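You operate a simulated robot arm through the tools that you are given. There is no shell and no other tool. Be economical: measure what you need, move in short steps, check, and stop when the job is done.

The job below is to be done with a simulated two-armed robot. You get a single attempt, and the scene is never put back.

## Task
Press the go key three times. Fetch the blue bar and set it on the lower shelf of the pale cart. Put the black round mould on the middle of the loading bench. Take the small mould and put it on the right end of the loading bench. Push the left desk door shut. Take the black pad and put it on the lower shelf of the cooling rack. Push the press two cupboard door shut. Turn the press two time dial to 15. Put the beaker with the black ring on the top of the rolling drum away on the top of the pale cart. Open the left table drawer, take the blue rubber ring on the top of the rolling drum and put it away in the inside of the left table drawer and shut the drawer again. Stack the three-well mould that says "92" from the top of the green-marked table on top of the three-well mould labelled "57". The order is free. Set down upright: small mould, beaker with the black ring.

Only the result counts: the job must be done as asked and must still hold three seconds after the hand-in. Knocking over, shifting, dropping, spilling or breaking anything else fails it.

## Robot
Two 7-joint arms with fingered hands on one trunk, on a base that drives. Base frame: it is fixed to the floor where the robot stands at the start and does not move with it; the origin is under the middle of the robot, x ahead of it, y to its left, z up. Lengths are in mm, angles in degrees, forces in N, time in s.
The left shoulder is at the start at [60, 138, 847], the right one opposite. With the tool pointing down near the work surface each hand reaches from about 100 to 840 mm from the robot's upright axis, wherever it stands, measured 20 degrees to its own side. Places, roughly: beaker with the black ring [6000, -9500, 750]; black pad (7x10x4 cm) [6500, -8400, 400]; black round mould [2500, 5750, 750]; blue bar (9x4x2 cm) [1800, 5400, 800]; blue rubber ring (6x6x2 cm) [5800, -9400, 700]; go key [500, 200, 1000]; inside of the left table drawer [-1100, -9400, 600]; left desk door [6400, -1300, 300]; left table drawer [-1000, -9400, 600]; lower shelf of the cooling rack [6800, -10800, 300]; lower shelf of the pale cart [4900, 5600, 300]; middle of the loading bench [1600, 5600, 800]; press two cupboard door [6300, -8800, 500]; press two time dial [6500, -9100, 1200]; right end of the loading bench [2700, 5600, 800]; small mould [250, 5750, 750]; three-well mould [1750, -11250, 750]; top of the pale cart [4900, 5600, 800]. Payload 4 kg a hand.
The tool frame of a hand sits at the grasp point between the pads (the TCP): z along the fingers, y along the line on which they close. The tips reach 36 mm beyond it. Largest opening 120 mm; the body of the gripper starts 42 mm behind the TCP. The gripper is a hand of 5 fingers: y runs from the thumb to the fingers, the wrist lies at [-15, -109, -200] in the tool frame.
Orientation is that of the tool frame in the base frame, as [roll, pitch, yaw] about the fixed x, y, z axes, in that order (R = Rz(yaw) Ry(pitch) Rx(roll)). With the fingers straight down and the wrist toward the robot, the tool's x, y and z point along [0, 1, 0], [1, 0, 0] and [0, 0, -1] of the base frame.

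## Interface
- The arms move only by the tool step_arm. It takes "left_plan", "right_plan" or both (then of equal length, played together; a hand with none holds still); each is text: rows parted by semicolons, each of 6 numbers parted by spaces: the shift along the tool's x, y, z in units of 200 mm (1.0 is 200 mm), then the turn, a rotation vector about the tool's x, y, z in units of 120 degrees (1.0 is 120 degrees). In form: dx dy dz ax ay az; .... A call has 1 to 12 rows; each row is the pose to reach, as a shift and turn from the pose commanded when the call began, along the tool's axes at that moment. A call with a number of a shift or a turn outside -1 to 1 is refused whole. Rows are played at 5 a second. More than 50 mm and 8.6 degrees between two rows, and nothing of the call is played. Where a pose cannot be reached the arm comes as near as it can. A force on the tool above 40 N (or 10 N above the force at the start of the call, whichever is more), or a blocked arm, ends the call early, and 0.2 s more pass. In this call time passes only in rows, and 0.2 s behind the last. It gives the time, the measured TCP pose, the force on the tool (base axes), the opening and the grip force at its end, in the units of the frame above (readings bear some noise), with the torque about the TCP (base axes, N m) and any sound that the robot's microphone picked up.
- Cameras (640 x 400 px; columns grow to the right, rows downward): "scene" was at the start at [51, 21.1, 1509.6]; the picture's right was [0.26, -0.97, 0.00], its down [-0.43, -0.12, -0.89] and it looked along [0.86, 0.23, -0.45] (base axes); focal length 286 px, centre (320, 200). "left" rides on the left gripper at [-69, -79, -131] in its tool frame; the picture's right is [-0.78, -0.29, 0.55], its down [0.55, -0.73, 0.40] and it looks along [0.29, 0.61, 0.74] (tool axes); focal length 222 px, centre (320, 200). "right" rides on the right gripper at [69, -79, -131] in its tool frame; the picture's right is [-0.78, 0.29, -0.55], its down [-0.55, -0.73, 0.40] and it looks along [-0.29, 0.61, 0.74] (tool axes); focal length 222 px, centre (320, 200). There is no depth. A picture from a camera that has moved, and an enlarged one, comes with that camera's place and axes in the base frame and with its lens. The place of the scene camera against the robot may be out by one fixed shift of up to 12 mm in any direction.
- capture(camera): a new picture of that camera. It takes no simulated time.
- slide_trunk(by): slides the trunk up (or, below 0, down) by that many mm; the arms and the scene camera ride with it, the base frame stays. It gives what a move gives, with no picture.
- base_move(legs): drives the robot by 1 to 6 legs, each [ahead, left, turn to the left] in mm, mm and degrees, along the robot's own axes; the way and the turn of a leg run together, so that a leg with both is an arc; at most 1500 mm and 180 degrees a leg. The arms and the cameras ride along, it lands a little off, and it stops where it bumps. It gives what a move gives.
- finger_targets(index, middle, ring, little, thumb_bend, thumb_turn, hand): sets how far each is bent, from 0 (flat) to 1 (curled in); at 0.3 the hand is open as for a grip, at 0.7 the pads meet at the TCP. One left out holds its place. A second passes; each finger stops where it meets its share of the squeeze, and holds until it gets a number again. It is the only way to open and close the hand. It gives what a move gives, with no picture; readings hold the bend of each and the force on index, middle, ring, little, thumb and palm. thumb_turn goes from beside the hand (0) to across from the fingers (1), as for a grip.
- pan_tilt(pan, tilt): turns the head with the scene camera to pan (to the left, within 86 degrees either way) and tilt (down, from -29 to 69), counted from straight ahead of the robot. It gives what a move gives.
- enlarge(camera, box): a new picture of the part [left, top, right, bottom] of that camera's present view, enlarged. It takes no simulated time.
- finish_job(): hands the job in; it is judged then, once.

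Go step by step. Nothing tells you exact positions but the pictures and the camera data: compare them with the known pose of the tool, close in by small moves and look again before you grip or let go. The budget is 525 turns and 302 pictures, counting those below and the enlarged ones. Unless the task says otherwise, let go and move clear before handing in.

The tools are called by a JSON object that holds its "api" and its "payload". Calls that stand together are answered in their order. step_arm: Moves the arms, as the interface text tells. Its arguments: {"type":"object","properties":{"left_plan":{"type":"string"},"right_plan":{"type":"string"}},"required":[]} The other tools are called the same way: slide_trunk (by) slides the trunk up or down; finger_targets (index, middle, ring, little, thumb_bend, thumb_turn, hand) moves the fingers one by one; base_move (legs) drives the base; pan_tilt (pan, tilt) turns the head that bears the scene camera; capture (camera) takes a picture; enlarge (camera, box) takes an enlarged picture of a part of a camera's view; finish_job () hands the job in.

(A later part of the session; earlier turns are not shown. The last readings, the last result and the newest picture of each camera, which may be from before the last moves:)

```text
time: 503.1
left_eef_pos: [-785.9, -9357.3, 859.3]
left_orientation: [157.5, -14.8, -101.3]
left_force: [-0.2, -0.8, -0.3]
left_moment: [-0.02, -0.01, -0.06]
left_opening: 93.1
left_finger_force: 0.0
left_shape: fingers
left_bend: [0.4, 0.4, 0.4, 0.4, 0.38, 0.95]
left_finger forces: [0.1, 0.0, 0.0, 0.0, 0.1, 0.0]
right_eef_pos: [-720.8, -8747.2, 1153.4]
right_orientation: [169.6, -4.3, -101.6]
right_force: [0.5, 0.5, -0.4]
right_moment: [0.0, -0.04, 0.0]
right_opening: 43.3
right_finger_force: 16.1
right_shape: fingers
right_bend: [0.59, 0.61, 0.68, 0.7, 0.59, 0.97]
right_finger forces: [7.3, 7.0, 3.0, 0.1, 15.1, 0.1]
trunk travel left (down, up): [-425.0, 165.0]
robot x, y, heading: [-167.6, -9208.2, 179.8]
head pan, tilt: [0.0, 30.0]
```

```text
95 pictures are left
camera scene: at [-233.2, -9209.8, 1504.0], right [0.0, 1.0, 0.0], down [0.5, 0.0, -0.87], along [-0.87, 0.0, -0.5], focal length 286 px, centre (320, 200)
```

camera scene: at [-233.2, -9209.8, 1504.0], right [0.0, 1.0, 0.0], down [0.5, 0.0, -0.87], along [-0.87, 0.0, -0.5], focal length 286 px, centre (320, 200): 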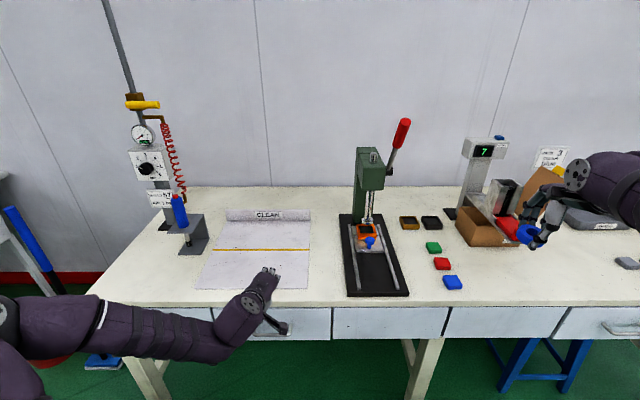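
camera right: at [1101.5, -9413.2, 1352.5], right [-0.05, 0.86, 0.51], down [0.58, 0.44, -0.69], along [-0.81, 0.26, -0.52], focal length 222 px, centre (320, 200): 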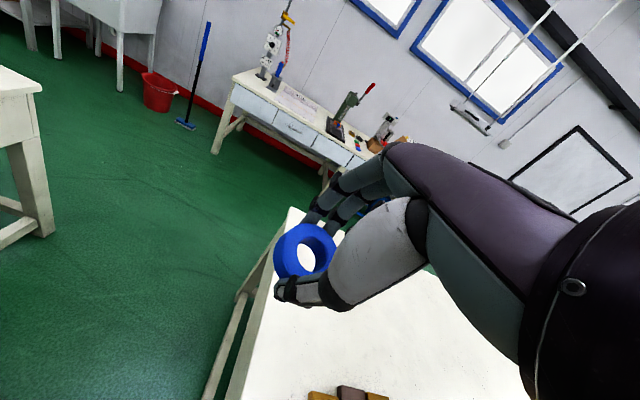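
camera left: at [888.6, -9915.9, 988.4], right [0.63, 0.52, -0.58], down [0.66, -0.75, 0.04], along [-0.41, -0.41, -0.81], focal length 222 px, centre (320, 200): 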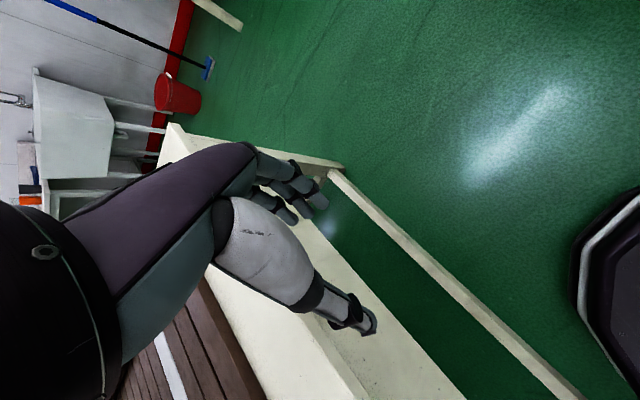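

The forward pose isn't reachable from here; I lower the trunk so the hand sits higher relative to the shoulder, then raise and rotate again.

{"api": "slide_trunk", "payload": {"by": -370}}

{"api": "step_arm", "payload": {"left_plan": "0.054 0.079 -0.19 0 0 0; 0.108 0.157 -0.38 0 0 0; 0.163 0.236 -0.57 0 0 0; 0.217 0.3145 -0.759 0 0 0"}}

{"api": "step_arm", "payload": {"left_plan": "0 0 0 -0.066 0 -0.023; 0 0 0 -0.132 0 -0.046; 0 0 0 -0.198 0 -0.069; 0 0 0 -0.264 0 -0.092; 0 0 0 -0.33 0 -0.115; 0 0 0 -0.396 0 -0.138; 0 0 0 -0.463 -0.004 -0.161"}}

{"api": "capture", "payload": {"camera": "scene"}}

{"api": "capture", "payload": {"camera": "left"}}

```text
time: 504.5
left_eef_pos: [-787.1, -9354.1, 759.2]
left_orientation: [156.0, -15.5, -101.3]
left_force: [13.6, -2.0, 19.3]
left_moment: [-0.2, 1.52, 0.18]
left_opening: 93.3
left_finger_force: 11.7
left_shape: fingers
left_bend: [0.4, 0.44, 0.32, 0.4, 0.38, 0.95]
left_finger forces: [0.1, 9.0, 16.3, 0.1, 0.0, 0.0]
right_eef_pos: [-717.5, -8748.0, 1043.2]
right_orientation: [169.6, -4.3, -101.5]
right_force: [-0.4, 0.0, 0.0]
right_moment: [0.01, 0.0, -0.01]
right_opening: 43.4
right_finger_force: 15.9
right_shape: fingers
right_bend: [0.59, 0.61, 0.68, 0.7, 0.59, 0.97]
right_finger forces: [7.4, 7.0, 3.0, 0.1, 15.0, 0.0]
trunk travel left (down, up): [-315.0, 275.0]
robot x, y, heading: [-162.4, -9210.9, 180.0]
head pan, tilt: [0.0, 30.0]
stopped: the force on the tool passed its limit at 48 N (the readings are from after the stop); the commanded pose is now the measured one
```

```text
time: 505.5
left_eef_pos: [-783.0, -9353.7, 927.3]
left_orientation: [156.5, -15.3, -101.3]
left_force: [0.9, -1.2, 0.0]
left_moment: [0.0, -0.04, 0.01]
left_opening: 93.1
left_finger_force: 0.1
left_shape: fingers
left_bend: [0.4, 0.4, 0.39, 0.4, 0.38, 0.95]
left_finger forces: [0.1, 0.0, 0.1, 0.0, 0.0, 0.1]
right_eef_pos: [-718.8, -8747.6, 1042.6]
right_orientation: [169.6, -4.4, -101.4]
right_force: [-0.1, -0.3, -0.7]
right_moment: [0.01, -0.02, 0.0]
right_opening: 43.6
right_finger_force: 16.5
right_shape: fingers
right_bend: [0.59, 0.61, 0.68, 0.7, 0.59, 0.97]
right_finger forces: [7.3, 7.0, 3.1, 0.0, 15.1, 0.0]
trunk travel left (down, up): [-315.0, 275.0]
robot x, y, heading: [-166.7, -9208.5, 179.7]
head pan, tilt: [0.0, 30.0]
```

```text
time: 507.1
left_eef_pos: [-784.4, -9353.3, 926.2]
left_orientation: [136.8, -11.8, -95.7]
left_force: [-0.7, 0.1, -0.1]
left_moment: [0.0, 0.0, 0.0]
left_opening: 93.3
left_finger_force: 0.1
left_shape: fingers
left_bend: [0.4, 0.4, 0.39, 0.4, 0.38, 0.95]
left_finger forces: [0.1, 0.0, 0.1, 0.0, 0.0, 0.0]
left hand out of reach, approached as far as the arm can: row 3, 4, 5, 6, 7
right_eef_pos: [-720.7, -8748.1, 1042.4]
right_orientation: [169.5, -4.3, -101.4]
right_force: [0.7, 0.3, 0.0]
right_moment: [-0.01, -0.01, 0.01]
right_opening: 43.2
right_finger_force: 15.9
right_shape: fingers
right_bend: [0.59, 0.61, 0.68, 0.7, 0.59, 0.97]
right_finger forces: [7.3, 7.0, 3.0, 0.0, 15.0, 0.1]
trunk travel left (down, up): [-315.0, 275.0]
robot x, y, heading: [-167.8, -9206.5, 179.7]
head pan, tilt: [0.0, 30.0]
```

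```text
94 pictures are left
camera scene: at [-233.0, -9210.6, 1393.6], right [0.0, 1.0, 0.0], down [0.5, 0.0, -0.87], along [-0.87, 0.0, -0.5], focal length 286 px, centre (320, 200)
```

scene: 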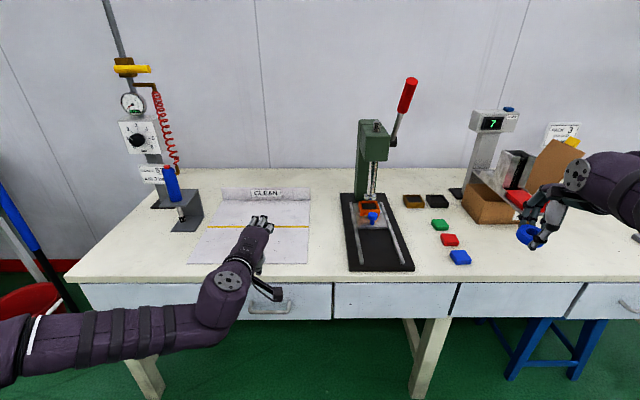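

```text
93 pictures are left
camera left: at [-630.0, -9291.9, 953.2], right [-0.1, 0.66, -0.75], down [0.19, -0.72, -0.66], along [-0.98, -0.21, -0.06], focal length 222 px, centre (320, 200)
```

left: 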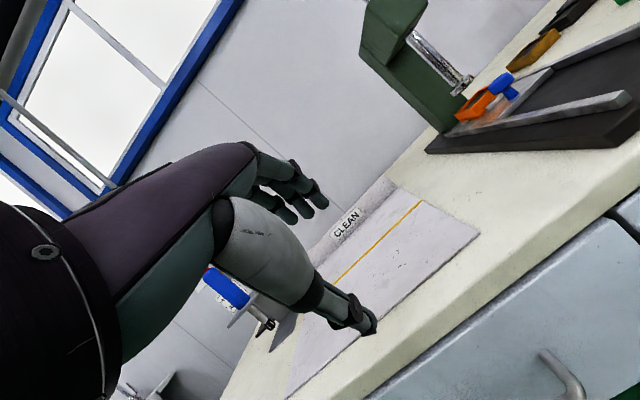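

The lowering touched the table edge with my fingers; I've lifted off. I back away from the table first, then lower the trunk and finish turning the hand.

{"api": "base_move", "payload": {"legs": [[-230, 0, 0]]}}

{"api": "slide_trunk", "payload": {"by": -280}}

{"api": "step_arm", "payload": {"left_plan": "0 0 -0.1 -0.066 0 -0.02; 0 0 -0.2 -0.132 0 -0.04; 0 0.1 -0.3 -0.19 0 -0.06; 0 0.2 -0.3 -0.25 0 -0.07; 0 0.3 -0.3 -0.3 0 -0.08"}}

{"api": "capture", "payload": {"camera": "scene"}}

{"api": "capture", "payload": {"camera": "left"}}

```text
time: 508.9
left_eef_pos: [-579.9, -9353.3, 927.1]
left_orientation: [136.6, -11.8, -95.9]
left_force: [0.6, 0.1, -0.1]
left_moment: [0.02, 0.02, 0.05]
left_opening: 93.3
left_finger_force: 0.0
left_shape: fingers
left_bend: [0.4, 0.4, 0.4, 0.4, 0.38, 0.95]
left_finger forces: [0.0, 0.0, 0.1, 0.0, 0.0, 0.1]
right_eef_pos: [-514.7, -8746.1, 1043.6]
right_orientation: [169.5, -4.3, -101.7]
right_force: [1.7, -0.4, -0.6]
right_moment: [-0.01, 0.01, 0.01]
right_opening: 43.4
right_finger_force: 16.2
right_shape: fingers
right_bend: [0.59, 0.61, 0.68, 0.7, 0.59, 0.97]
right_finger forces: [7.3, 6.9, 3.0, 0.0, 15.2, 0.0]
trunk travel left (down, up): [-315.0, 275.0]
robot x, y, heading: [40.3, -9208.4, 179.7]
head pan, tilt: [0.0, 30.0]
stopped in leg 1: the robot was blocked; the commanded pose is now the measured one
```

```text
time: 511.7
left_eef_pos: [-579.1, -9352.2, 646.7]
left_orientation: [136.7, -11.9, -95.7]
left_force: [0.4, -0.7, -0.5]
left_moment: [0.0, 0.0, 0.03]
left_opening: 93.1
left_finger_force: 0.0
left_shape: fingers
left_bend: [0.4, 0.4, 0.4, 0.4, 0.38, 0.95]
left_finger forces: [0.1, 0.0, 0.1, 0.1, 0.1, 0.1]
right_eef_pos: [-516.1, -8746.8, 764.4]
right_orientation: [169.4, -4.4, -101.5]
right_force: [-0.5, 0.0, 1.3]
right_moment: [0.03, -0.01, -0.01]
right_opening: 43.5
right_finger_force: 15.6
right_shape: fingers
right_bend: [0.59, 0.61, 0.68, 0.7, 0.59, 0.97]
right_finger forces: [7.4, 7.0, 3.0, 0.0, 15.1, 0.0]
trunk travel left (down, up): [-35.0, 555.0]
robot x, y, heading: [38.4, -9210.6, 179.7]
head pan, tilt: [0.0, 30.0]
```

```text
time: 512.9
left_eef_pos: [-528.6, -9391.6, 869.0]
left_orientation: [106.1, -11.3, -100.3]
left_force: [-1.2, -2.9, -1.9]
left_moment: [0.11, 0.18, -0.29]
left_opening: 93.0
left_finger_force: 0.0
left_shape: fingers
left_bend: [0.4, 0.4, 0.39, 0.4, 0.38, 0.95]
left_finger forces: [0.1, 0.1, 0.0, 0.0, 0.0, 0.0]
left hand out of reach, approached as far as the arm can: row 1, 2, 3, 4, 5
right_eef_pos: [-515.8, -8745.6, 764.2]
right_orientation: [169.4, -4.4, -101.7]
right_force: [-0.3, -0.5, -0.8]
right_moment: [-0.01, -0.02, 0.02]
right_opening: 43.4
right_finger_force: 16.3
right_shape: fingers
right_bend: [0.59, 0.61, 0.68, 0.7, 0.59, 0.97]
right_finger forces: [7.5, 6.9, 3.0, 0.1, 15.0, 0.0]
trunk travel left (down, up): [-35.0, 555.0]
robot x, y, heading: [38.7, -9209.2, 179.7]
head pan, tilt: [0.0, 30.0]
```

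```text
92 pictures are left
camera scene: at [-29.5, -9211.0, 1113.6], right [0.0, 1.0, 0.0], down [0.5, 0.0, -0.87], along [-0.87, 0.0, -0.5], focal length 286 px, centre (320, 200)
```

scene: 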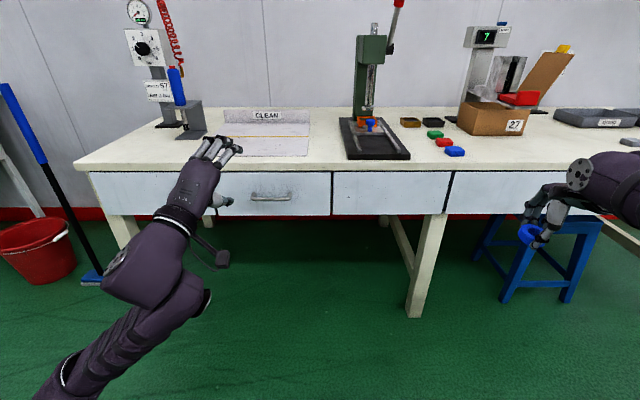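

```text
91 pictures are left
camera left: at [-372.8, -9357.3, 816.9], right [-0.32, 0.75, -0.58], down [-0.3, -0.66, -0.69], along [-0.9, -0.05, 0.43], focal length 222 px, centre (320, 200)
```

left: 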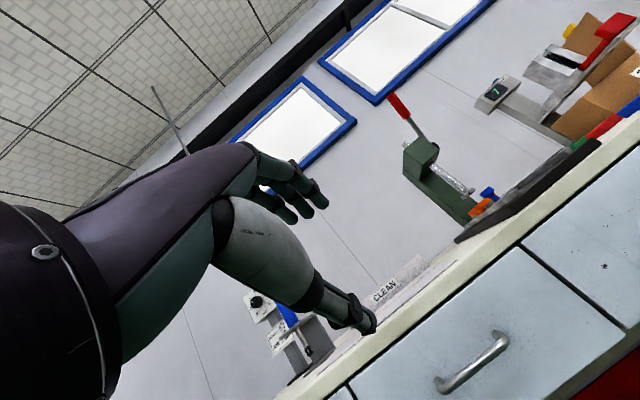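

The hand now points nearly forward. The handle triangulates to [-837, -9366, 654]. I lower the hand to that height and level it, well in front of the table.

{"api": "step_arm", "payload": {"left_plan": "-0.06 -0.18 0.06 -0.012 0.013 -0.022; -0.12 -0.37 0.12 -0.024 0.026 -0.044; -0.18 -0.56 0.18 -0.035 0.038 -0.066; -0.25 -0.75 0.24 -0.047 0.051 -0.088; -0.326 -0.935 0.294 -0.0587 0.064 -0.11"}}

{"api": "capture", "payload": {"camera": "scene"}}

{"api": "capture", "payload": {"camera": "left"}}

```text
time: 514.1
left_eef_pos: [-511.4, -9508.0, 771.0]
left_orientation: [103.4, -0.4, -96.0]
left_force: [-0.2, -1.5, -0.5]
left_moment: [0.0, 0.03, 0.0]
left_opening: 93.2
left_finger_force: 0.1
left_shape: fingers
left_bend: [0.4, 0.4, 0.4, 0.4, 0.38, 0.95]
left_finger forces: [0.1, 0.1, 0.0, 0.0, 0.0, 0.0]
left hand out of reach, approached as far as the arm can: row 1, 2, 3, 4, 5
right_eef_pos: [-515.8, -8746.1, 763.7]
right_orientation: [169.4, -4.3, -101.7]
right_force: [-0.1, -0.5, -0.8]
right_moment: [0.01, -0.03, 0.02]
right_opening: 43.5
right_finger_force: 16.7
right_shape: fingers
right_bend: [0.59, 0.61, 0.68, 0.7, 0.59, 0.97]
right_finger forces: [7.4, 6.9, 3.0, 0.0, 15.1, 0.0]
trunk travel left (down, up): [-35.0, 555.0]
robot x, y, heading: [38.3, -9210.5, 179.7]
head pan, tilt: [0.0, 30.0]
```

```text
90 pictures are left
camera scene: at [-29.2, -9210.8, 1113.7], right [0.0, 1.0, 0.0], down [0.5, 0.0, -0.87], along [-0.87, 0.0, -0.5], focal length 286 px, centre (320, 200)
```

scene: 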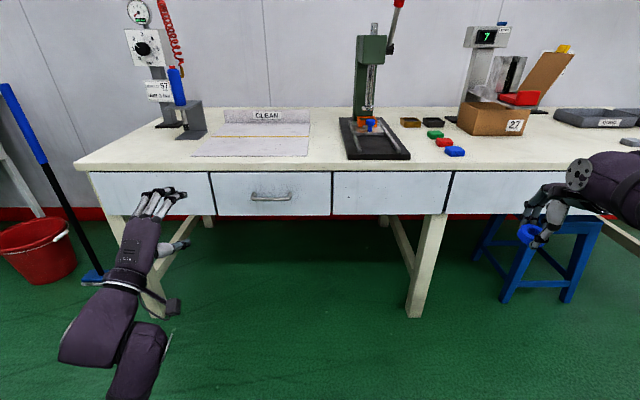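

```text
89 pictures are left
camera left: at [-358.6, -9453.6, 724.9], right [-0.38, 0.83, -0.42], down [-0.27, -0.53, -0.8], along [-0.88, -0.19, 0.43], focal length 222 px, centre (320, 200)
```

left: 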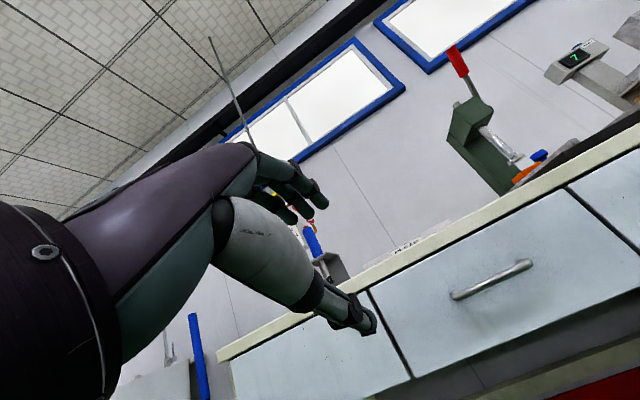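

The handle is in clear view. I extend the arm forward while lowering to handle height.

{"api": "step_arm", "payload": {"left_plan": "-0.1 -0.05 0.18 0 0 0; -0.2 -0.11 0.36 0 0 0; -0.3 -0.17 0.54 0 0 0; -0.4 -0.23 0.72 0 0 0; -0.516 -0.284 0.9 0 0 0"}}

{"api": "capture", "payload": {"camera": "left"}}

{"api": "capture", "payload": {"camera": "scene"}}

```text
time: 515.3
left_eef_pos: [-680.7, -9484.3, 724.6]
left_orientation: [105.7, -2.1, -100.4]
left_force: [0.6, 0.4, -0.3]
left_moment: [0.0, 0.0, 0.0]
left_opening: 93.2
left_finger_force: 0.0
left_shape: fingers
left_bend: [0.4, 0.4, 0.4, 0.4, 0.38, 0.95]
left_finger forces: [0.1, 0.0, 0.0, 0.0, 0.0, 0.0]
left hand out of reach, approached as far as the arm can: row 1, 2, 3, 4, 5
right_eef_pos: [-515.7, -8745.8, 763.8]
right_orientation: [169.4, -4.3, -101.6]
right_force: [-0.1, 0.6, -1.6]
right_moment: [0.03, 0.0, 0.01]
right_opening: 43.6
right_finger_force: 16.4
right_shape: fingers
right_bend: [0.59, 0.61, 0.68, 0.7, 0.59, 0.97]
right_finger forces: [7.4, 7.0, 3.0, 0.1, 15.1, 0.1]
trunk travel left (down, up): [-35.0, 555.0]
robot x, y, heading: [35.7, -9210.8, 180.0]
head pan, tilt: [0.0, 30.0]
```

```text
88 pictures are left
camera left: at [-523.1, -9442.6, 681.5], right [-0.3, 0.84, -0.45], down [-0.29, -0.54, -0.79], along [-0.91, -0.11, 0.4], focal length 222 px, centre (320, 200)
```

left: 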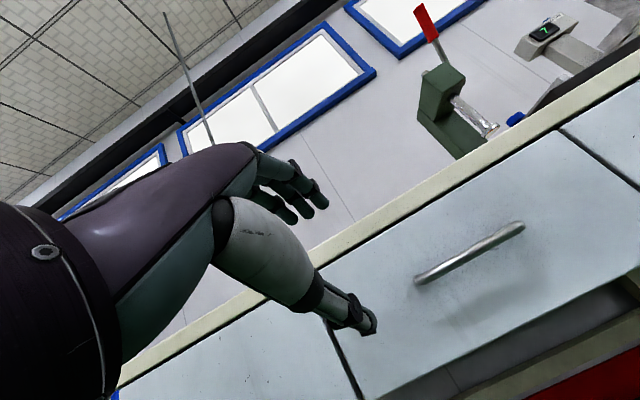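

```text
87 pictures are left
camera scene: at [-29.1, -9210.9, 1113.6], right [0.0, 1.0, 0.0], down [0.5, 0.0, -0.87], along [-0.87, 0.0, -0.5], focal length 286 px, centre (320, 200)
```

scene: 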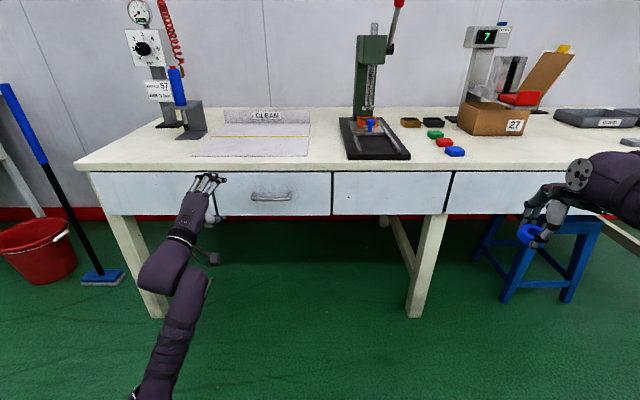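

I shift the base right 118 mm so the hand lines up with the handle, and lower the trunk fully.

{"api": "base_move", "payload": {"legs": [[0, -118, 0]]}}

{"api": "slide_trunk", "payload": {"by": -33}}

{"api": "step_arm", "payload": {"left_plan": "0 -0.1 0.03 0 0 0; 0 -0.2 0.06 0 0 0"}}

{"api": "capture", "payload": {"camera": "left"}}

{"api": "enlarge", "payload": {"camera": "scene", "box": [120, 140, 320, 280]}}

```text
time: 516.5
left_eef_pos: [-681.2, -9365.4, 723.2]
left_orientation: [105.6, -2.0, -100.5]
left_force: [0.5, -0.2, 0.1]
left_moment: [0.03, -0.03, 0.02]
left_opening: 93.0
left_finger_force: 0.0
left_shape: fingers
left_bend: [0.4, 0.4, 0.4, 0.4, 0.38, 0.95]
left_finger forces: [0.0, 0.0, 0.1, 0.0, 0.0, 0.0]
right_eef_pos: [-515.2, -8627.6, 765.1]
right_orientation: [169.5, -4.4, -101.7]
right_force: [-0.7, -0.4, -1.1]
right_moment: [0.05, 0.0, -0.03]
right_opening: 43.3
right_finger_force: 16.2
right_shape: fingers
right_bend: [0.59, 0.61, 0.68, 0.7, 0.59, 0.97]
right_finger forces: [7.4, 7.0, 2.9, 0.1, 15.1, 0.0]
trunk travel left (down, up): [-35.0, 555.0]
robot x, y, heading: [41.9, -9091.7, 180.1]
head pan, tilt: [0.0, 30.0]
```

```text
time: 517.3
left_eef_pos: [-680.1, -9364.6, 690.9]
left_orientation: [105.6, -2.0, -100.4]
left_force: [-0.3, 0.3, -0.3]
left_moment: [0.02, 0.02, 0.0]
left_opening: 93.0
left_finger_force: 0.1
left_shape: fingers
left_bend: [0.4, 0.4, 0.4, 0.4, 0.38, 0.95]
left_finger forces: [0.0, 0.0, 0.0, 0.1, 0.0, 0.0]
right_eef_pos: [-515.1, -8628.8, 730.9]
right_orientation: [169.4, -4.3, -101.7]
right_force: [-0.1, -0.1, -0.6]
right_moment: [-0.02, 0.02, 0.0]
right_opening: 43.6
right_finger_force: 16.6
right_shape: fingers
right_bend: [0.59, 0.61, 0.68, 0.7, 0.59, 0.97]
right_finger forces: [7.5, 7.0, 3.0, 0.1, 15.1, 0.0]
trunk travel left (down, up): [-2.0, 588.0]
robot x, y, heading: [39.8, -9088.8, 179.7]
head pan, tilt: [0.0, 30.0]
```

```text
time: 517.9
left_eef_pos: [-683.2, -9379.7, 656.8]
left_orientation: [105.7, -2.2, -101.0]
left_force: [-0.5, -0.3, 0.6]
left_moment: [0.05, -0.02, 0.02]
left_opening: 93.2
left_finger_force: 0.1
left_shape: fingers
left_bend: [0.4, 0.4, 0.4, 0.4, 0.38, 0.95]
left_finger forces: [0.0, 0.0, 0.1, 0.1, 0.0, 0.1]
left hand out of reach, approached as far as the arm can: row 1, 2
right_eef_pos: [-514.8, -8627.4, 730.8]
right_orientation: [169.6, -4.4, -101.8]
right_force: [0.0, -0.6, -0.7]
right_moment: [0.0, -0.01, -0.01]
right_opening: 43.7
right_finger_force: 15.8
right_shape: fingers
right_bend: [0.59, 0.61, 0.68, 0.7, 0.59, 0.97]
right_finger forces: [7.3, 7.1, 3.0, 0.0, 15.2, 0.0]
trunk travel left (down, up): [-2.0, 588.0]
robot x, y, heading: [42.0, -9096.7, 179.6]
head pan, tilt: [0.0, 30.0]
```

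```text
86 pictures are left
camera left: at [-525.8, -9340.1, 614.0], right [-0.29, 0.84, -0.46], down [-0.29, -0.53, -0.79], along [-0.91, -0.1, 0.4], focal length 222 px, centre (320, 200)
```

left: 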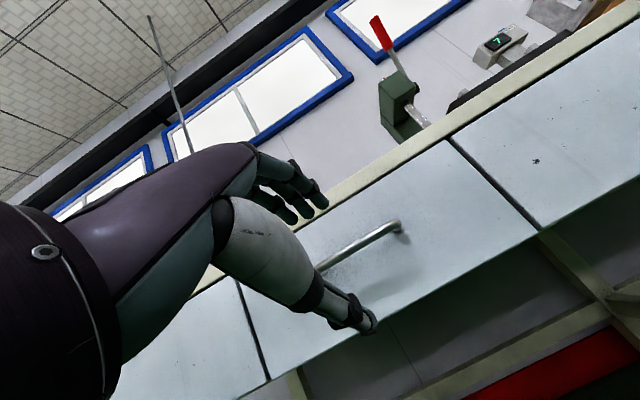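

```text
2.86 times, centred on (220, 210) of scene
camera zoom: at [-28.8, -9093.4, 1080.7], right [0.0, 1.0, 0.0], down [0.5, 0.0, -0.87], along [-0.87, 0.0, -0.5], focal length 816 px, centre (606, 171)
```

zoom: 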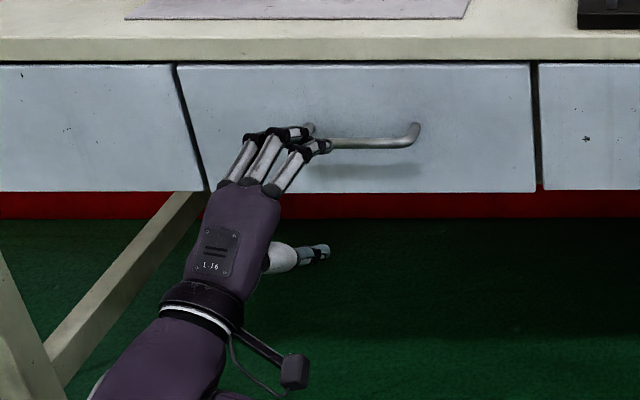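

Lined up with the handle. I drive forward so the fingers pass over and the thumb under the bar.

{"api": "base_move", "payload": {"legs": [[120, 0, 0]]}}

{"api": "capture", "payload": {"camera": "left"}}

{"api": "enlarge", "payload": {"camera": "scene", "box": [100, 160, 320, 310]}}

```text
time: 519.3
left_eef_pos: [-798.5, -9378.6, 662.4]
left_orientation: [104.8, -2.5, -101.0]
left_force: [11.6, 0.6, -2.9]
left_moment: [0.04, 0.27, 0.2]
left_opening: 92.8
left_finger_force: 5.6
left_shape: fingers
left_bend: [0.4, 0.43, 0.42, 0.4, 0.38, 0.95]
left_finger forces: [0.1, 5.5, 6.4, 0.0, 0.1, 0.1]
right_eef_pos: [-634.2, -8629.5, 731.3]
right_orientation: [169.5, -4.3, -101.6]
right_force: [-0.2, 1.5, -0.5]
right_moment: [0.0, 0.03, 0.0]
right_opening: 43.5
right_finger_force: 16.8
right_shape: fingers
right_bend: [0.59, 0.61, 0.68, 0.7, 0.59, 0.97]
right_finger forces: [7.3, 6.9, 2.9, 0.1, 15.0, 0.0]
trunk travel left (down, up): [-2.0, 588.0]
robot x, y, heading: [-78.9, -9094.0, 180.0]
head pan, tilt: [0.0, 30.0]
stopped in leg 1: the force on the tool passed its limit at 46 N (the readings are from after the stop); the commanded pose is now the measured one
```

```text
84 pictures are left
camera left: at [-641.4, -9340.1, 618.0], right [-0.3, 0.84, -0.46], down [-0.3, -0.54, -0.79], along [-0.9, -0.1, 0.42], focal length 222 px, centre (320, 200)
```

left: 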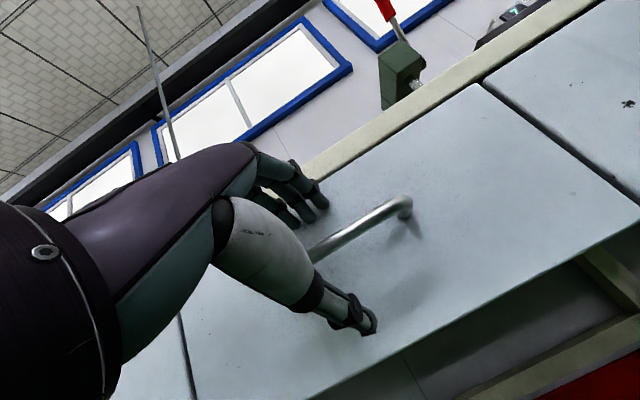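

```text
2.67 times, centred on (210, 235) of scene
camera zoom: at [-148.6, -9093.1, 1080.6], right [0.0, 1.0, 0.0], down [0.5, 0.0, -0.87], along [-0.87, 0.0, -0.5], focal length 762 px, centre (613, 107)
```

zoom: 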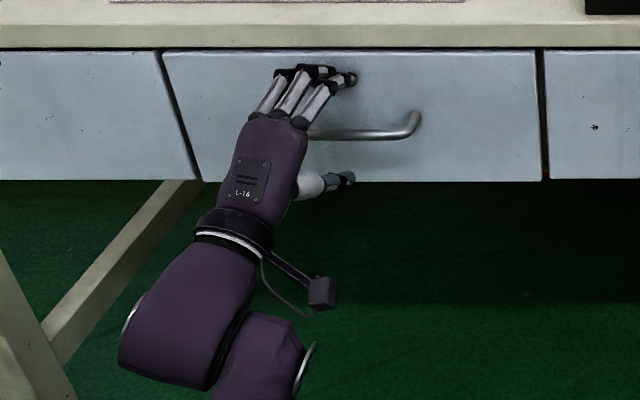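

Fingers touch the drawer face above the bar. I ease back slightly, shift 20 mm toward the handle center, and close.

{"api": "base_move", "payload": {"legs": [[-6, -22, 0]]}}

{"api": "finger_targets", "payload": {"hand": "left", "index": 0.8, "middle": 0.8, "ring": 0.8, "little": 0.8, "thumb_bend": 0.8}}

{"api": "capture", "payload": {"camera": "left"}}

{"api": "enlarge", "payload": {"camera": "scene", "box": [100, 160, 320, 310]}}

```text
time: 520.1
left_eef_pos: [-792.8, -9357.2, 661.7]
left_orientation: [104.9, -2.5, -101.0]
left_force: [-0.5, -0.2, 0.6]
left_moment: [0.0, -0.02, 0.01]
left_opening: 92.7
left_finger_force: 0.0
left_shape: fingers
left_bend: [0.4, 0.4, 0.4, 0.4, 0.38, 0.95]
left_finger forces: [0.0, 0.0, 0.0, 0.0, 0.0, 0.0]
right_eef_pos: [-629.4, -8607.1, 731.0]
right_orientation: [169.4, -4.3, -101.6]
right_force: [0.1, 0.3, -0.8]
right_moment: [0.01, -0.01, -0.02]
right_opening: 43.8
right_finger_force: 16.4
right_shape: fingers
right_bend: [0.59, 0.61, 0.68, 0.7, 0.59, 0.97]
right_finger forces: [7.5, 7.0, 3.0, 0.0, 15.1, 0.0]
trunk travel left (down, up): [-2.0, 588.0]
robot x, y, heading: [-75.1, -9067.8, 180.1]
head pan, tilt: [0.0, 30.0]
```

```text
time: 521.1
left_eef_pos: [-792.8, -9357.2, 663.5]
left_orientation: [104.9, -2.5, -101.1]
left_force: [0.8, 2.0, 7.8]
left_moment: [-0.37, -0.12, -0.37]
left_opening: 0.0
left_finger_force: 4.4
left_shape: fingers
left_bend: [0.77, 0.8, 0.8, 0.79, 0.75, 0.99]
left_finger forces: [0.1, 0.1, 0.8, 8.4, 0.2, 0.0]
right_eef_pos: [-628.5, -8608.2, 730.9]
right_orientation: [169.5, -4.3, -101.6]
right_force: [-0.2, 0.0, -0.2]
right_moment: [-0.01, -0.03, 0.0]
right_opening: 43.3
right_finger_force: 16.0
right_shape: fingers
right_bend: [0.59, 0.61, 0.68, 0.7, 0.59, 0.97]
right_finger forces: [7.4, 7.1, 3.0, 0.0, 15.0, 0.1]
trunk travel left (down, up): [-2.0, 588.0]
robot x, y, heading: [-74.8, -9068.9, 179.8]
head pan, tilt: [0.0, 30.0]
```

```text
82 pictures are left
camera left: at [-636.0, -9317.8, 618.1], right [-0.3, 0.84, -0.46], down [-0.3, -0.54, -0.79], along [-0.9, -0.1, 0.42], focal length 222 px, centre (320, 200)
```

left: 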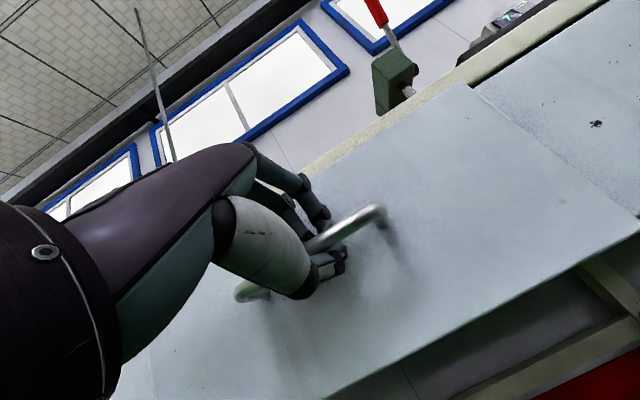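

```text
2.67 times, centred on (210, 235) of scene
camera zoom: at [-142.5, -9070.9, 1080.7], right [0.0, 1.0, 0.0], down [0.5, 0.0, -0.87], along [-0.87, 0.0, -0.5], focal length 762 px, centre (613, 107)
```

zoom: 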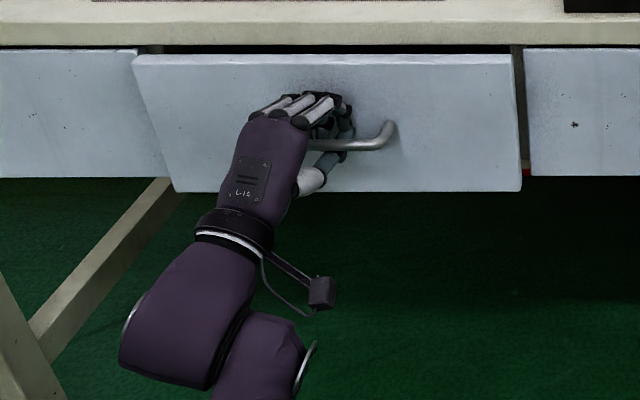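

The fingers hooked the handle and the drawer already moved. I pull by backing the base 100 mm.

{"api": "base_move", "payload": {"legs": [[-100, 0, 0]]}}

{"api": "capture", "payload": {"camera": "scene"}}

```text
time: 522.2
left_eef_pos: [-692.8, -9356.2, 662.5]
left_orientation: [104.9, -2.5, -101.0]
left_force: [-1.3, 1.7, 1.0]
left_moment: [-0.16, -0.11, -0.32]
left_opening: 0.0
left_finger_force: 13.8
left_shape: fingers
left_bend: [0.77, 0.8, 0.8, 0.79, 0.75, 0.99]
left_finger forces: [0.1, 0.0, 0.9, 8.2, 18.1, 0.0]
right_eef_pos: [-528.1, -8606.3, 731.1]
right_orientation: [169.5, -4.3, -101.5]
right_force: [0.2, -0.5, -0.3]
right_moment: [0.01, 0.0, -0.01]
right_opening: 43.8
right_finger_force: 16.9
right_shape: fingers
right_bend: [0.59, 0.61, 0.68, 0.7, 0.59, 0.97]
right_finger forces: [7.4, 7.0, 3.0, 0.0, 15.2, 0.0]
trunk travel left (down, up): [-2.0, 588.0]
robot x, y, heading: [24.8, -9071.6, 179.7]
head pan, tilt: [0.0, 30.0]
```

```text
80 pictures are left
camera scene: at [-42.6, -9071.3, 1080.6], right [0.0, 1.0, 0.0], down [0.5, 0.0, -0.87], along [-0.87, 0.0, -0.5], focal length 286 px, centre (320, 200)
```

scene: 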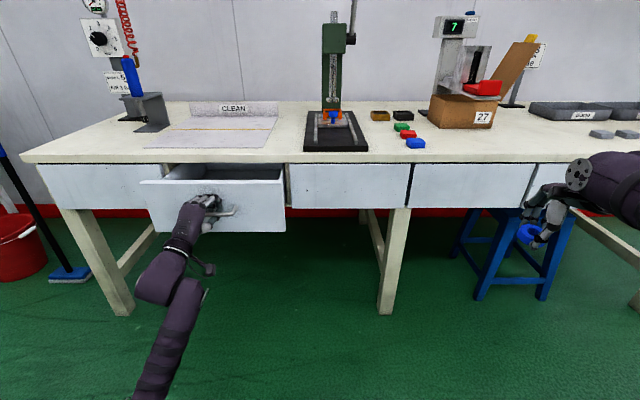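

The drawer is about 140 mm open. I pull further with the arm.

{"api": "step_arm", "payload": {"left_plan": "-0.02 -0.03 -0.12 0 0 0; -0.045 -0.06 -0.24 0 0 0; -0.07 -0.095 -0.36 0 0 0; -0.095 -0.126 -0.474 0 0 0"}}

{"api": "capture", "payload": {"camera": "scene"}}

```text
time: 523.2
left_eef_pos: [-593.2, -9361.5, 663.8]
left_orientation: [105.3, -2.7, -101.3]
left_force: [0.8, 11.7, -1.5]
left_moment: [0.0, -0.05, -0.36]
left_opening: 0.0
left_finger_force: 14.9
left_shape: fingers
left_bend: [0.78, 0.8, 0.8, 0.79, 0.75, 0.98]
left_finger forces: [0.0, 0.1, 0.7, 7.1, 21.0, 0.0]
left hand out of reach, approached as far as the arm can: row 3, 4
right_eef_pos: [-529.3, -8605.8, 730.3]
right_orientation: [169.5, -4.3, -101.5]
right_force: [-0.4, 1.0, -0.5]
right_moment: [-0.03, -0.03, -0.01]
right_opening: 43.4
right_finger_force: 15.6
right_shape: fingers
right_bend: [0.59, 0.61, 0.68, 0.7, 0.59, 0.97]
right_finger forces: [7.4, 7.0, 3.1, 0.0, 15.0, 0.0]
trunk travel left (down, up): [-2.0, 588.0]
robot x, y, heading: [22.9, -9070.4, 179.9]
head pan, tilt: [0.0, 30.0]
```

```text
79 pictures are left
camera scene: at [-42.9, -9070.8, 1080.6], right [0.0, 1.0, 0.0], down [0.5, 0.0, -0.87], along [-0.87, 0.0, -0.5], focal length 286 px, centre (320, 200)
```

scene: 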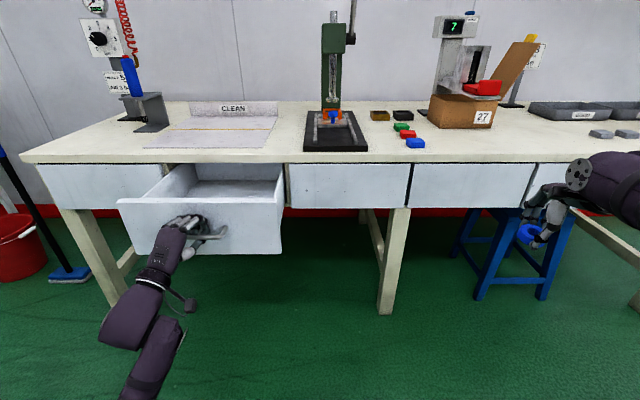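

The drawer is open ~240 mm. I release the handle and pull the hand back.

{"api": "finger_targets", "payload": {"hand": "left", "index": 0.4, "middle": 0.4, "ring": 0.4, "little": 0.4, "thumb_bend": 0.35}}

{"api": "step_arm", "payload": {"left_plan": "0 -0.03 -0.15 0 0 0; 0 -0.06 -0.3 0 0 0; 0 -0.08 -0.45 0 0 0"}}

{"api": "capture", "payload": {"camera": "scene"}}

```text
time: 524.2
left_eef_pos: [-592.2, -9362.6, 663.5]
left_orientation: [105.2, -2.6, -101.5]
left_force: [0.1, 0.5, -1.0]
left_moment: [0.05, 0.03, 0.01]
left_opening: 97.0
left_finger_force: 0.2
left_shape: fingers
left_bend: [0.4, 0.4, 0.4, 0.4, 0.35, 0.95]
left_finger forces: [0.1, 0.0, 0.1, 0.1, 0.0, 0.0]
right_eef_pos: [-528.5, -8607.5, 731.9]
right_orientation: [169.5, -4.3, -101.6]
right_force: [0.7, -1.0, -0.9]
right_moment: [0.0, 0.06, -0.02]
right_opening: 43.2
right_finger_force: 16.6
right_shape: fingers
right_bend: [0.59, 0.61, 0.68, 0.7, 0.59, 0.97]
right_finger forces: [7.5, 7.1, 2.9, 0.1, 15.1, 0.0]
trunk travel left (down, up): [-2.0, 588.0]
robot x, y, heading: [23.5, -9069.9, 179.7]
head pan, tilt: [0.0, 30.0]
```

```text
time: 525.0
left_eef_pos: [-503.9, -9378.4, 671.5]
left_orientation: [105.0, -2.5, -101.1]
left_force: [-0.2, -0.4, -1.3]
left_moment: [0.0, 0.01, 0.03]
left_opening: 97.0
left_finger_force: 0.0
left_shape: fingers
left_bend: [0.4, 0.4, 0.4, 0.4, 0.35, 0.95]
left_finger forces: [0.1, 0.0, 0.0, 0.0, 0.0, 0.1]
right_eef_pos: [-528.9, -8606.5, 731.1]
right_orientation: [169.4, -4.3, -101.7]
right_force: [-0.4, 0.5, -1.2]
right_moment: [0.0, 0.0, 0.0]
right_opening: 43.4
right_finger_force: 16.6
right_shape: fingers
right_bend: [0.59, 0.61, 0.68, 0.7, 0.59, 0.97]
right_finger forces: [7.4, 6.9, 3.0, 0.1, 15.1, 0.0]
trunk travel left (down, up): [-2.0, 588.0]
robot x, y, heading: [27.5, -9069.1, 179.7]
head pan, tilt: [0.0, 30.0]
```

```text
78 pictures are left
camera scene: at [-42.8, -9071.5, 1080.6], right [0.0, 1.0, 0.0], down [0.5, 0.0, -0.87], along [-0.87, 0.0, -0.5], focal length 286 px, centre (320, 200)
```

scene: 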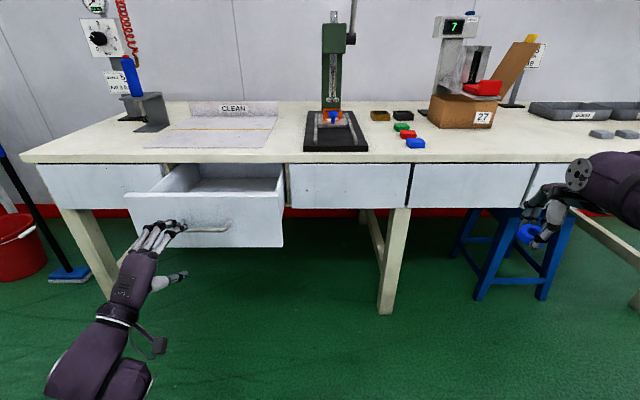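

Now I raise the trunk and shift the base left so my right hand can reach the drawer interior.

{"api": "slide_trunk", "payload": {"by": 400}}

{"api": "base_move", "payload": {"legs": [[0, 450, 0]]}}

{"api": "step_arm", "payload": {"right_plan": "0.2 0.05 0 0 0 0; 0.4 0.1 0 0.02 0 0.02; 0.6 0.15 0 0.04 0.02 0.04; 0.8 0.2 0 0.06 0.03 0.06; 1 0.25 0 0.08 0.035 0.08"}}

{"api": "pan_tilt", "payload": {"pan": -5, "tilt": 40}}

{"api": "capture", "payload": {"camera": "scene"}}

{"api": "capture", "payload": {"camera": "right"}}

```text
time: 528.9
left_eef_pos: [-503.0, -9379.8, 1069.8]
left_orientation: [105.0, -2.5, -101.0]
left_force: [1.1, 0.2, 0.8]
left_moment: [-0.02, 0.02, 0.0]
left_opening: 97.4
left_finger_force: 0.0
left_shape: fingers
left_bend: [0.4, 0.4, 0.4, 0.4, 0.35, 0.95]
left_finger forces: [0.0, 0.1, 0.0, 0.0, 0.1, 0.0]
right_eef_pos: [-529.3, -8607.3, 1130.5]
right_orientation: [169.5, -4.2, -101.6]
right_force: [-0.2, 0.7, -0.4]
right_moment: [-0.02, 0.01, 0.01]
right_opening: 43.7
right_finger_force: 15.8
right_shape: fingers
right_bend: [0.59, 0.61, 0.68, 0.7, 0.59, 0.97]
right_finger forces: [7.5, 7.1, 3.1, 0.0, 15.1, 0.0]
trunk travel left (down, up): [-402.0, 188.0]
robot x, y, heading: [24.8, -9067.1, 180.0]
head pan, tilt: [0.0, 30.0]
```

```text
time: 531.6
left_eef_pos: [-504.1, -9831.2, 1071.6]
left_orientation: [104.8, -2.5, -100.9]
left_force: [-0.6, -0.4, -0.3]
left_moment: [0.03, 0.01, -0.03]
left_opening: 97.3
left_finger_force: 0.0
left_shape: fingers
left_bend: [0.4, 0.4, 0.4, 0.4, 0.35, 0.95]
left_finger forces: [0.0, 0.0, 0.1, 0.1, 0.1, 0.1]
right_eef_pos: [-530.1, -9058.9, 1131.5]
right_orientation: [169.4, -4.3, -101.5]
right_force: [-0.2, -0.5, -0.9]
right_moment: [-0.01, 0.02, 0.0]
right_opening: 43.5
right_finger_force: 16.1
right_shape: fingers
right_bend: [0.59, 0.61, 0.68, 0.7, 0.59, 0.97]
right_finger forces: [7.4, 6.9, 3.1, 0.0, 15.2, 0.0]
trunk travel left (down, up): [-402.0, 188.0]
robot x, y, heading: [28.1, -9521.1, 180.3]
head pan, tilt: [0.0, 30.0]
```

```text
time: 532.8
left_eef_pos: [-503.7, -9831.4, 1070.7]
left_orientation: [105.0, -2.5, -100.9]
left_force: [-0.3, 0.8, -0.2]
left_moment: [0.0, 0.02, -0.02]
left_opening: 97.2
left_finger_force: 0.1
left_shape: fingers
left_bend: [0.4, 0.4, 0.4, 0.4, 0.35, 0.95]
left_finger forces: [0.0, 0.0, 0.1, 0.1, 0.0, 0.0]
right_eef_pos: [-618.3, -9244.0, 1155.2]
right_orientation: [-179.8, -9.4, -110.7]
right_force: [0.2, 0.3, -0.6]
right_moment: [-0.03, -0.02, -0.01]
right_opening: 43.5
right_finger_force: 15.7
right_shape: fingers
right_bend: [0.59, 0.61, 0.68, 0.7, 0.59, 0.97]
right_finger forces: [7.3, 7.0, 2.9, 0.0, 14.8, 0.0]
trunk travel left (down, up): [-402.0, 188.0]
robot x, y, heading: [26.4, -9519.5, 179.8]
head pan, tilt: [0.0, 30.0]
```

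```text
time: 533.5
left_eef_pos: [-503.8, -9831.3, 1071.6]
left_orientation: [104.9, -2.5, -100.8]
left_force: [-0.4, 0.2, 0.2]
left_moment: [0.02, -0.02, -0.01]
left_opening: 97.2
left_finger_force: 0.1
left_shape: fingers
left_bend: [0.4, 0.4, 0.4, 0.4, 0.35, 0.95]
left_finger forces: [0.1, 0.0, 0.0, 0.0, 0.0, 0.1]
right_eef_pos: [-617.3, -9244.0, 1155.0]
right_orientation: [-179.9, -9.4, -110.7]
right_force: [0.1, 0.3, 0.8]
right_moment: [-0.03, 0.01, -0.01]
right_opening: 43.7
right_finger_force: 16.0
right_shape: fingers
right_bend: [0.59, 0.61, 0.68, 0.7, 0.59, 0.97]
right_finger forces: [7.3, 6.9, 2.9, 0.1, 14.8, 0.0]
trunk travel left (down, up): [-402.0, 188.0]
robot x, y, heading: [26.2, -9515.8, 179.9]
head pan, tilt: [-5.0, 40.0]
```

```text
77 pictures are left
camera scene: at [-37.8, -9514.6, 1465.3], right [0.09, 1.0, 0.0], down [0.64, -0.06, -0.77], along [-0.76, 0.07, -0.64], focal length 286 px, centre (320, 200)
```

scene: 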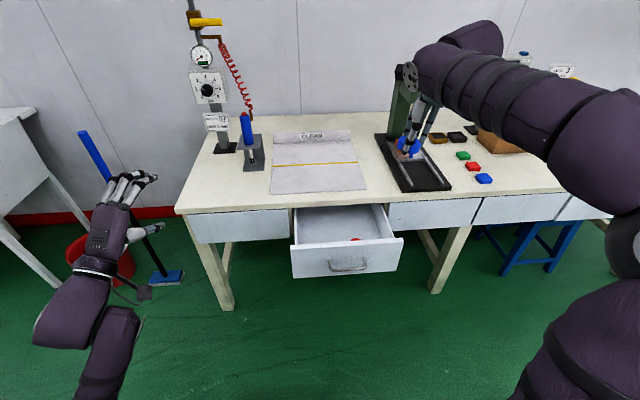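

```text
76 pictures are left
camera right: at [-559.0, -9315.2, 1296.3], right [0.03, 0.91, 0.41], down [0.86, 0.19, -0.48], along [-0.51, 0.37, -0.78], focal length 222 px, centre (320, 200)
```

right: 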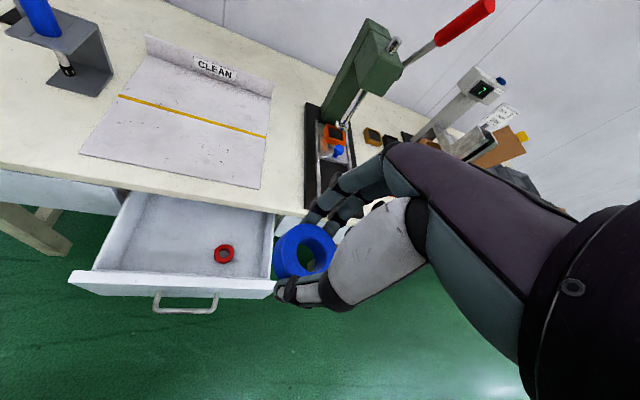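

The drawer interior is visible (a red ring lies inside at y≈-9304). I straighten the right hand and move it above the free spot [-768, -9400].

{"api": "step_arm", "payload": {"right_plan": "0 0 0 0 -0.026 -0.057; 0 0 0 0 -0.052 -0.115; 0 0 0 0 -0.078 -0.172"}}

{"api": "step_arm", "payload": {"right_plan": "0.15 0.15 0 0 0 0; 0.3 0.3 0.05 0 0 0; 0.45 0.45 0.1 0 0 0; 0.6 0.6 0.2 0 0 0; 0.75 0.72 0.3 0 0 0; 0.77 0.75 0.5 0 0 0; 0.77 0.75 0.7 0 0 0; 0.77 0.75 0.9 0 0 0"}}

{"api": "capture", "payload": {"camera": "right"}}

{"api": "enlarge", "payload": {"camera": "scene", "box": [230, 120, 460, 290]}}

```text
time: 534.3
left_eef_pos: [-504.7, -9831.3, 1070.4]
left_orientation: [105.0, -2.5, -100.8]
left_force: [-0.2, -0.6, -0.5]
left_moment: [-0.01, -0.01, -0.02]
left_opening: 97.1
left_finger_force: 0.1
left_shape: fingers
left_bend: [0.4, 0.4, 0.4, 0.4, 0.35, 0.95]
left_finger forces: [0.0, 0.0, 0.1, 0.0, 0.1, 0.0]
right_eef_pos: [-618.1, -9243.8, 1155.5]
right_orientation: [178.5, 0.4, -90.0]
right_force: [0.4, 0.4, -0.6]
right_moment: [0.0, 0.0, 0.01]
right_opening: 43.3
right_finger_force: 16.2
right_shape: fingers
right_bend: [0.59, 0.61, 0.68, 0.7, 0.59, 0.97]
right_finger forces: [7.4, 7.0, 2.9, 0.1, 14.7, 0.1]
trunk travel left (down, up): [-402.0, 188.0]
robot x, y, heading: [25.3, -9518.5, 179.7]
head pan, tilt: [-5.0, 40.0]
```

```text
time: 536.1
left_eef_pos: [-503.3, -9831.4, 1070.0]
left_orientation: [105.0, -2.5, -100.9]
left_force: [0.2, 0.5, 0.0]
left_moment: [0.02, 0.02, -0.02]
left_opening: 97.3
left_finger_force: 0.0
left_shape: fingers
left_bend: [0.4, 0.4, 0.4, 0.4, 0.35, 0.95]
left_finger forces: [0.0, 0.0, 0.0, 0.0, 0.0, 0.1]
right_eef_pos: [-774.5, -9396.6, 978.5]
right_orientation: [178.5, 0.4, -90.1]
right_force: [0.7, 0.1, -0.7]
right_moment: [0.0, -0.03, -0.03]
right_opening: 43.2
right_finger_force: 16.0
right_shape: fingers
right_bend: [0.59, 0.61, 0.68, 0.7, 0.59, 0.97]
right_finger forces: [7.3, 6.9, 2.7, 0.1, 14.5, 0.1]
trunk travel left (down, up): [-402.0, 188.0]
robot x, y, heading: [26.7, -9517.7, 179.9]
head pan, tilt: [-5.0, 40.0]
```

```text
75 pictures are left
camera right: at [-691.6, -9467.2, 1107.6], right [-0.28, 0.78, 0.56], down [0.73, 0.55, -0.41], along [-0.63, 0.29, -0.72], focal length 222 px, centre (320, 200)
```

right: 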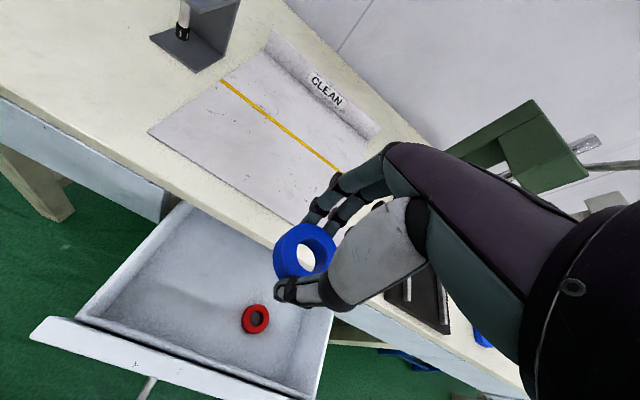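

```text
2.35 times, centred on (345, 205) of scene
camera zoom: at [-38.1, -9514.7, 1465.3], right [0.09, 1.0, 0.0], down [0.64, -0.06, -0.77], along [-0.76, 0.07, -0.64], focal length 672 px, centre (261, 188)
```

zoom: 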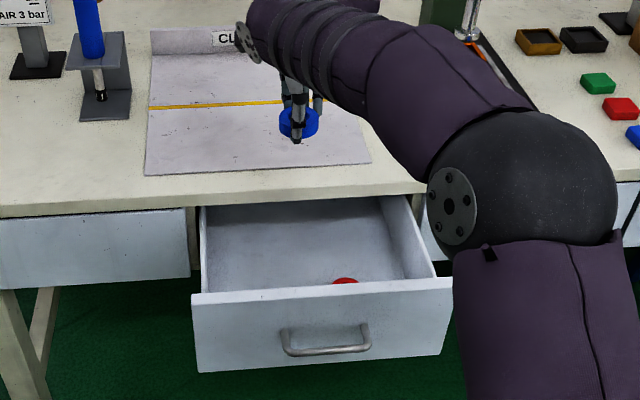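

Opening spans x −677…−860; target center −768. I descend in stages.

{"api": "step_arm", "payload": {"right_plan": "0.02 -0.02 0.2 0 0 0; 0.04 -0.03 0.4 0 0 0; 0.04 -0.03 0.6 0 0 0; 0.04 -0.03 0.8 0 0 0; 0.04 -0.03 0.95 0 0 0"}}

{"api": "capture", "payload": {"camera": "right"}}

{"api": "enlarge", "payload": {"camera": "scene", "box": [230, 120, 460, 290]}}

```text
time: 537.3
left_eef_pos: [-504.7, -9831.2, 1071.3]
left_orientation: [105.0, -2.5, -101.0]
left_force: [-0.2, 0.0, -0.8]
left_moment: [-0.04, -0.01, -0.01]
left_opening: 97.0
left_finger_force: 0.0
left_shape: fingers
left_bend: [0.4, 0.4, 0.4, 0.4, 0.35, 0.95]
left_finger forces: [0.0, 0.0, 0.0, 0.0, 0.1, 0.0]
right_eef_pos: [-771.7, -9405.5, 787.4]
right_orientation: [178.5, 0.3, -90.3]
right_force: [0.2, 0.5, -0.1]
right_moment: [0.0, -0.03, 0.02]
right_opening: 43.0
right_finger_force: 15.1
right_shape: fingers
right_bend: [0.59, 0.61, 0.68, 0.7, 0.59, 0.97]
right_finger forces: [7.2, 6.7, 2.8, 0.1, 14.3, 0.0]
trunk travel left (down, up): [-402.0, 188.0]
robot x, y, heading: [20.3, -9518.2, 180.0]
head pan, tilt: [-5.0, 40.0]
```

```text
73 pictures are left
camera right: at [-688.9, -9474.7, 916.7], right [-0.27, 0.78, 0.56], down [0.73, 0.55, -0.41], along [-0.63, 0.29, -0.72], focal length 222 px, centre (320, 200)
```

right: 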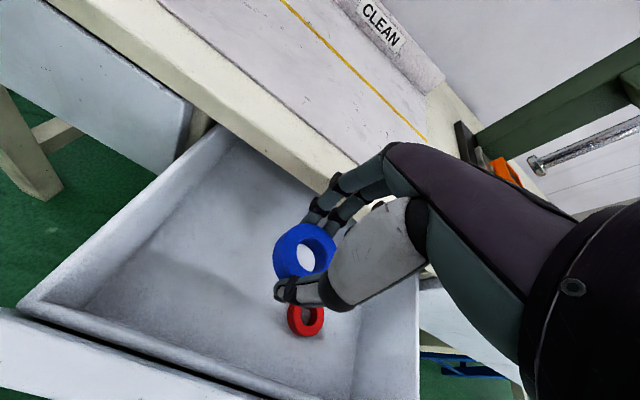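

```text
2.35 times, centred on (345, 205) of scene
camera zoom: at [-38.1, -9514.6, 1465.3], right [0.09, 1.0, 0.0], down [0.64, -0.06, -0.77], along [-0.76, 0.07, -0.64], focal length 672 px, centre (261, 188)
```

zoom: 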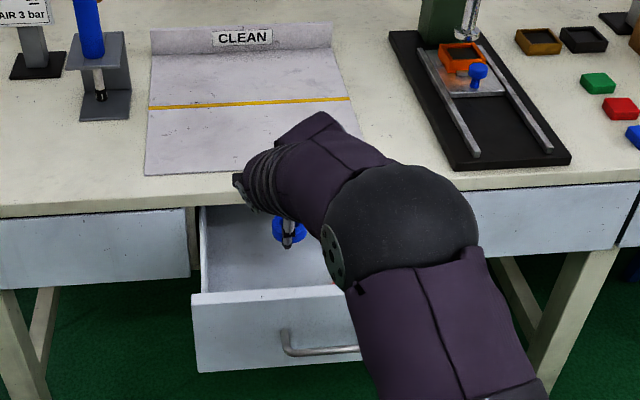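

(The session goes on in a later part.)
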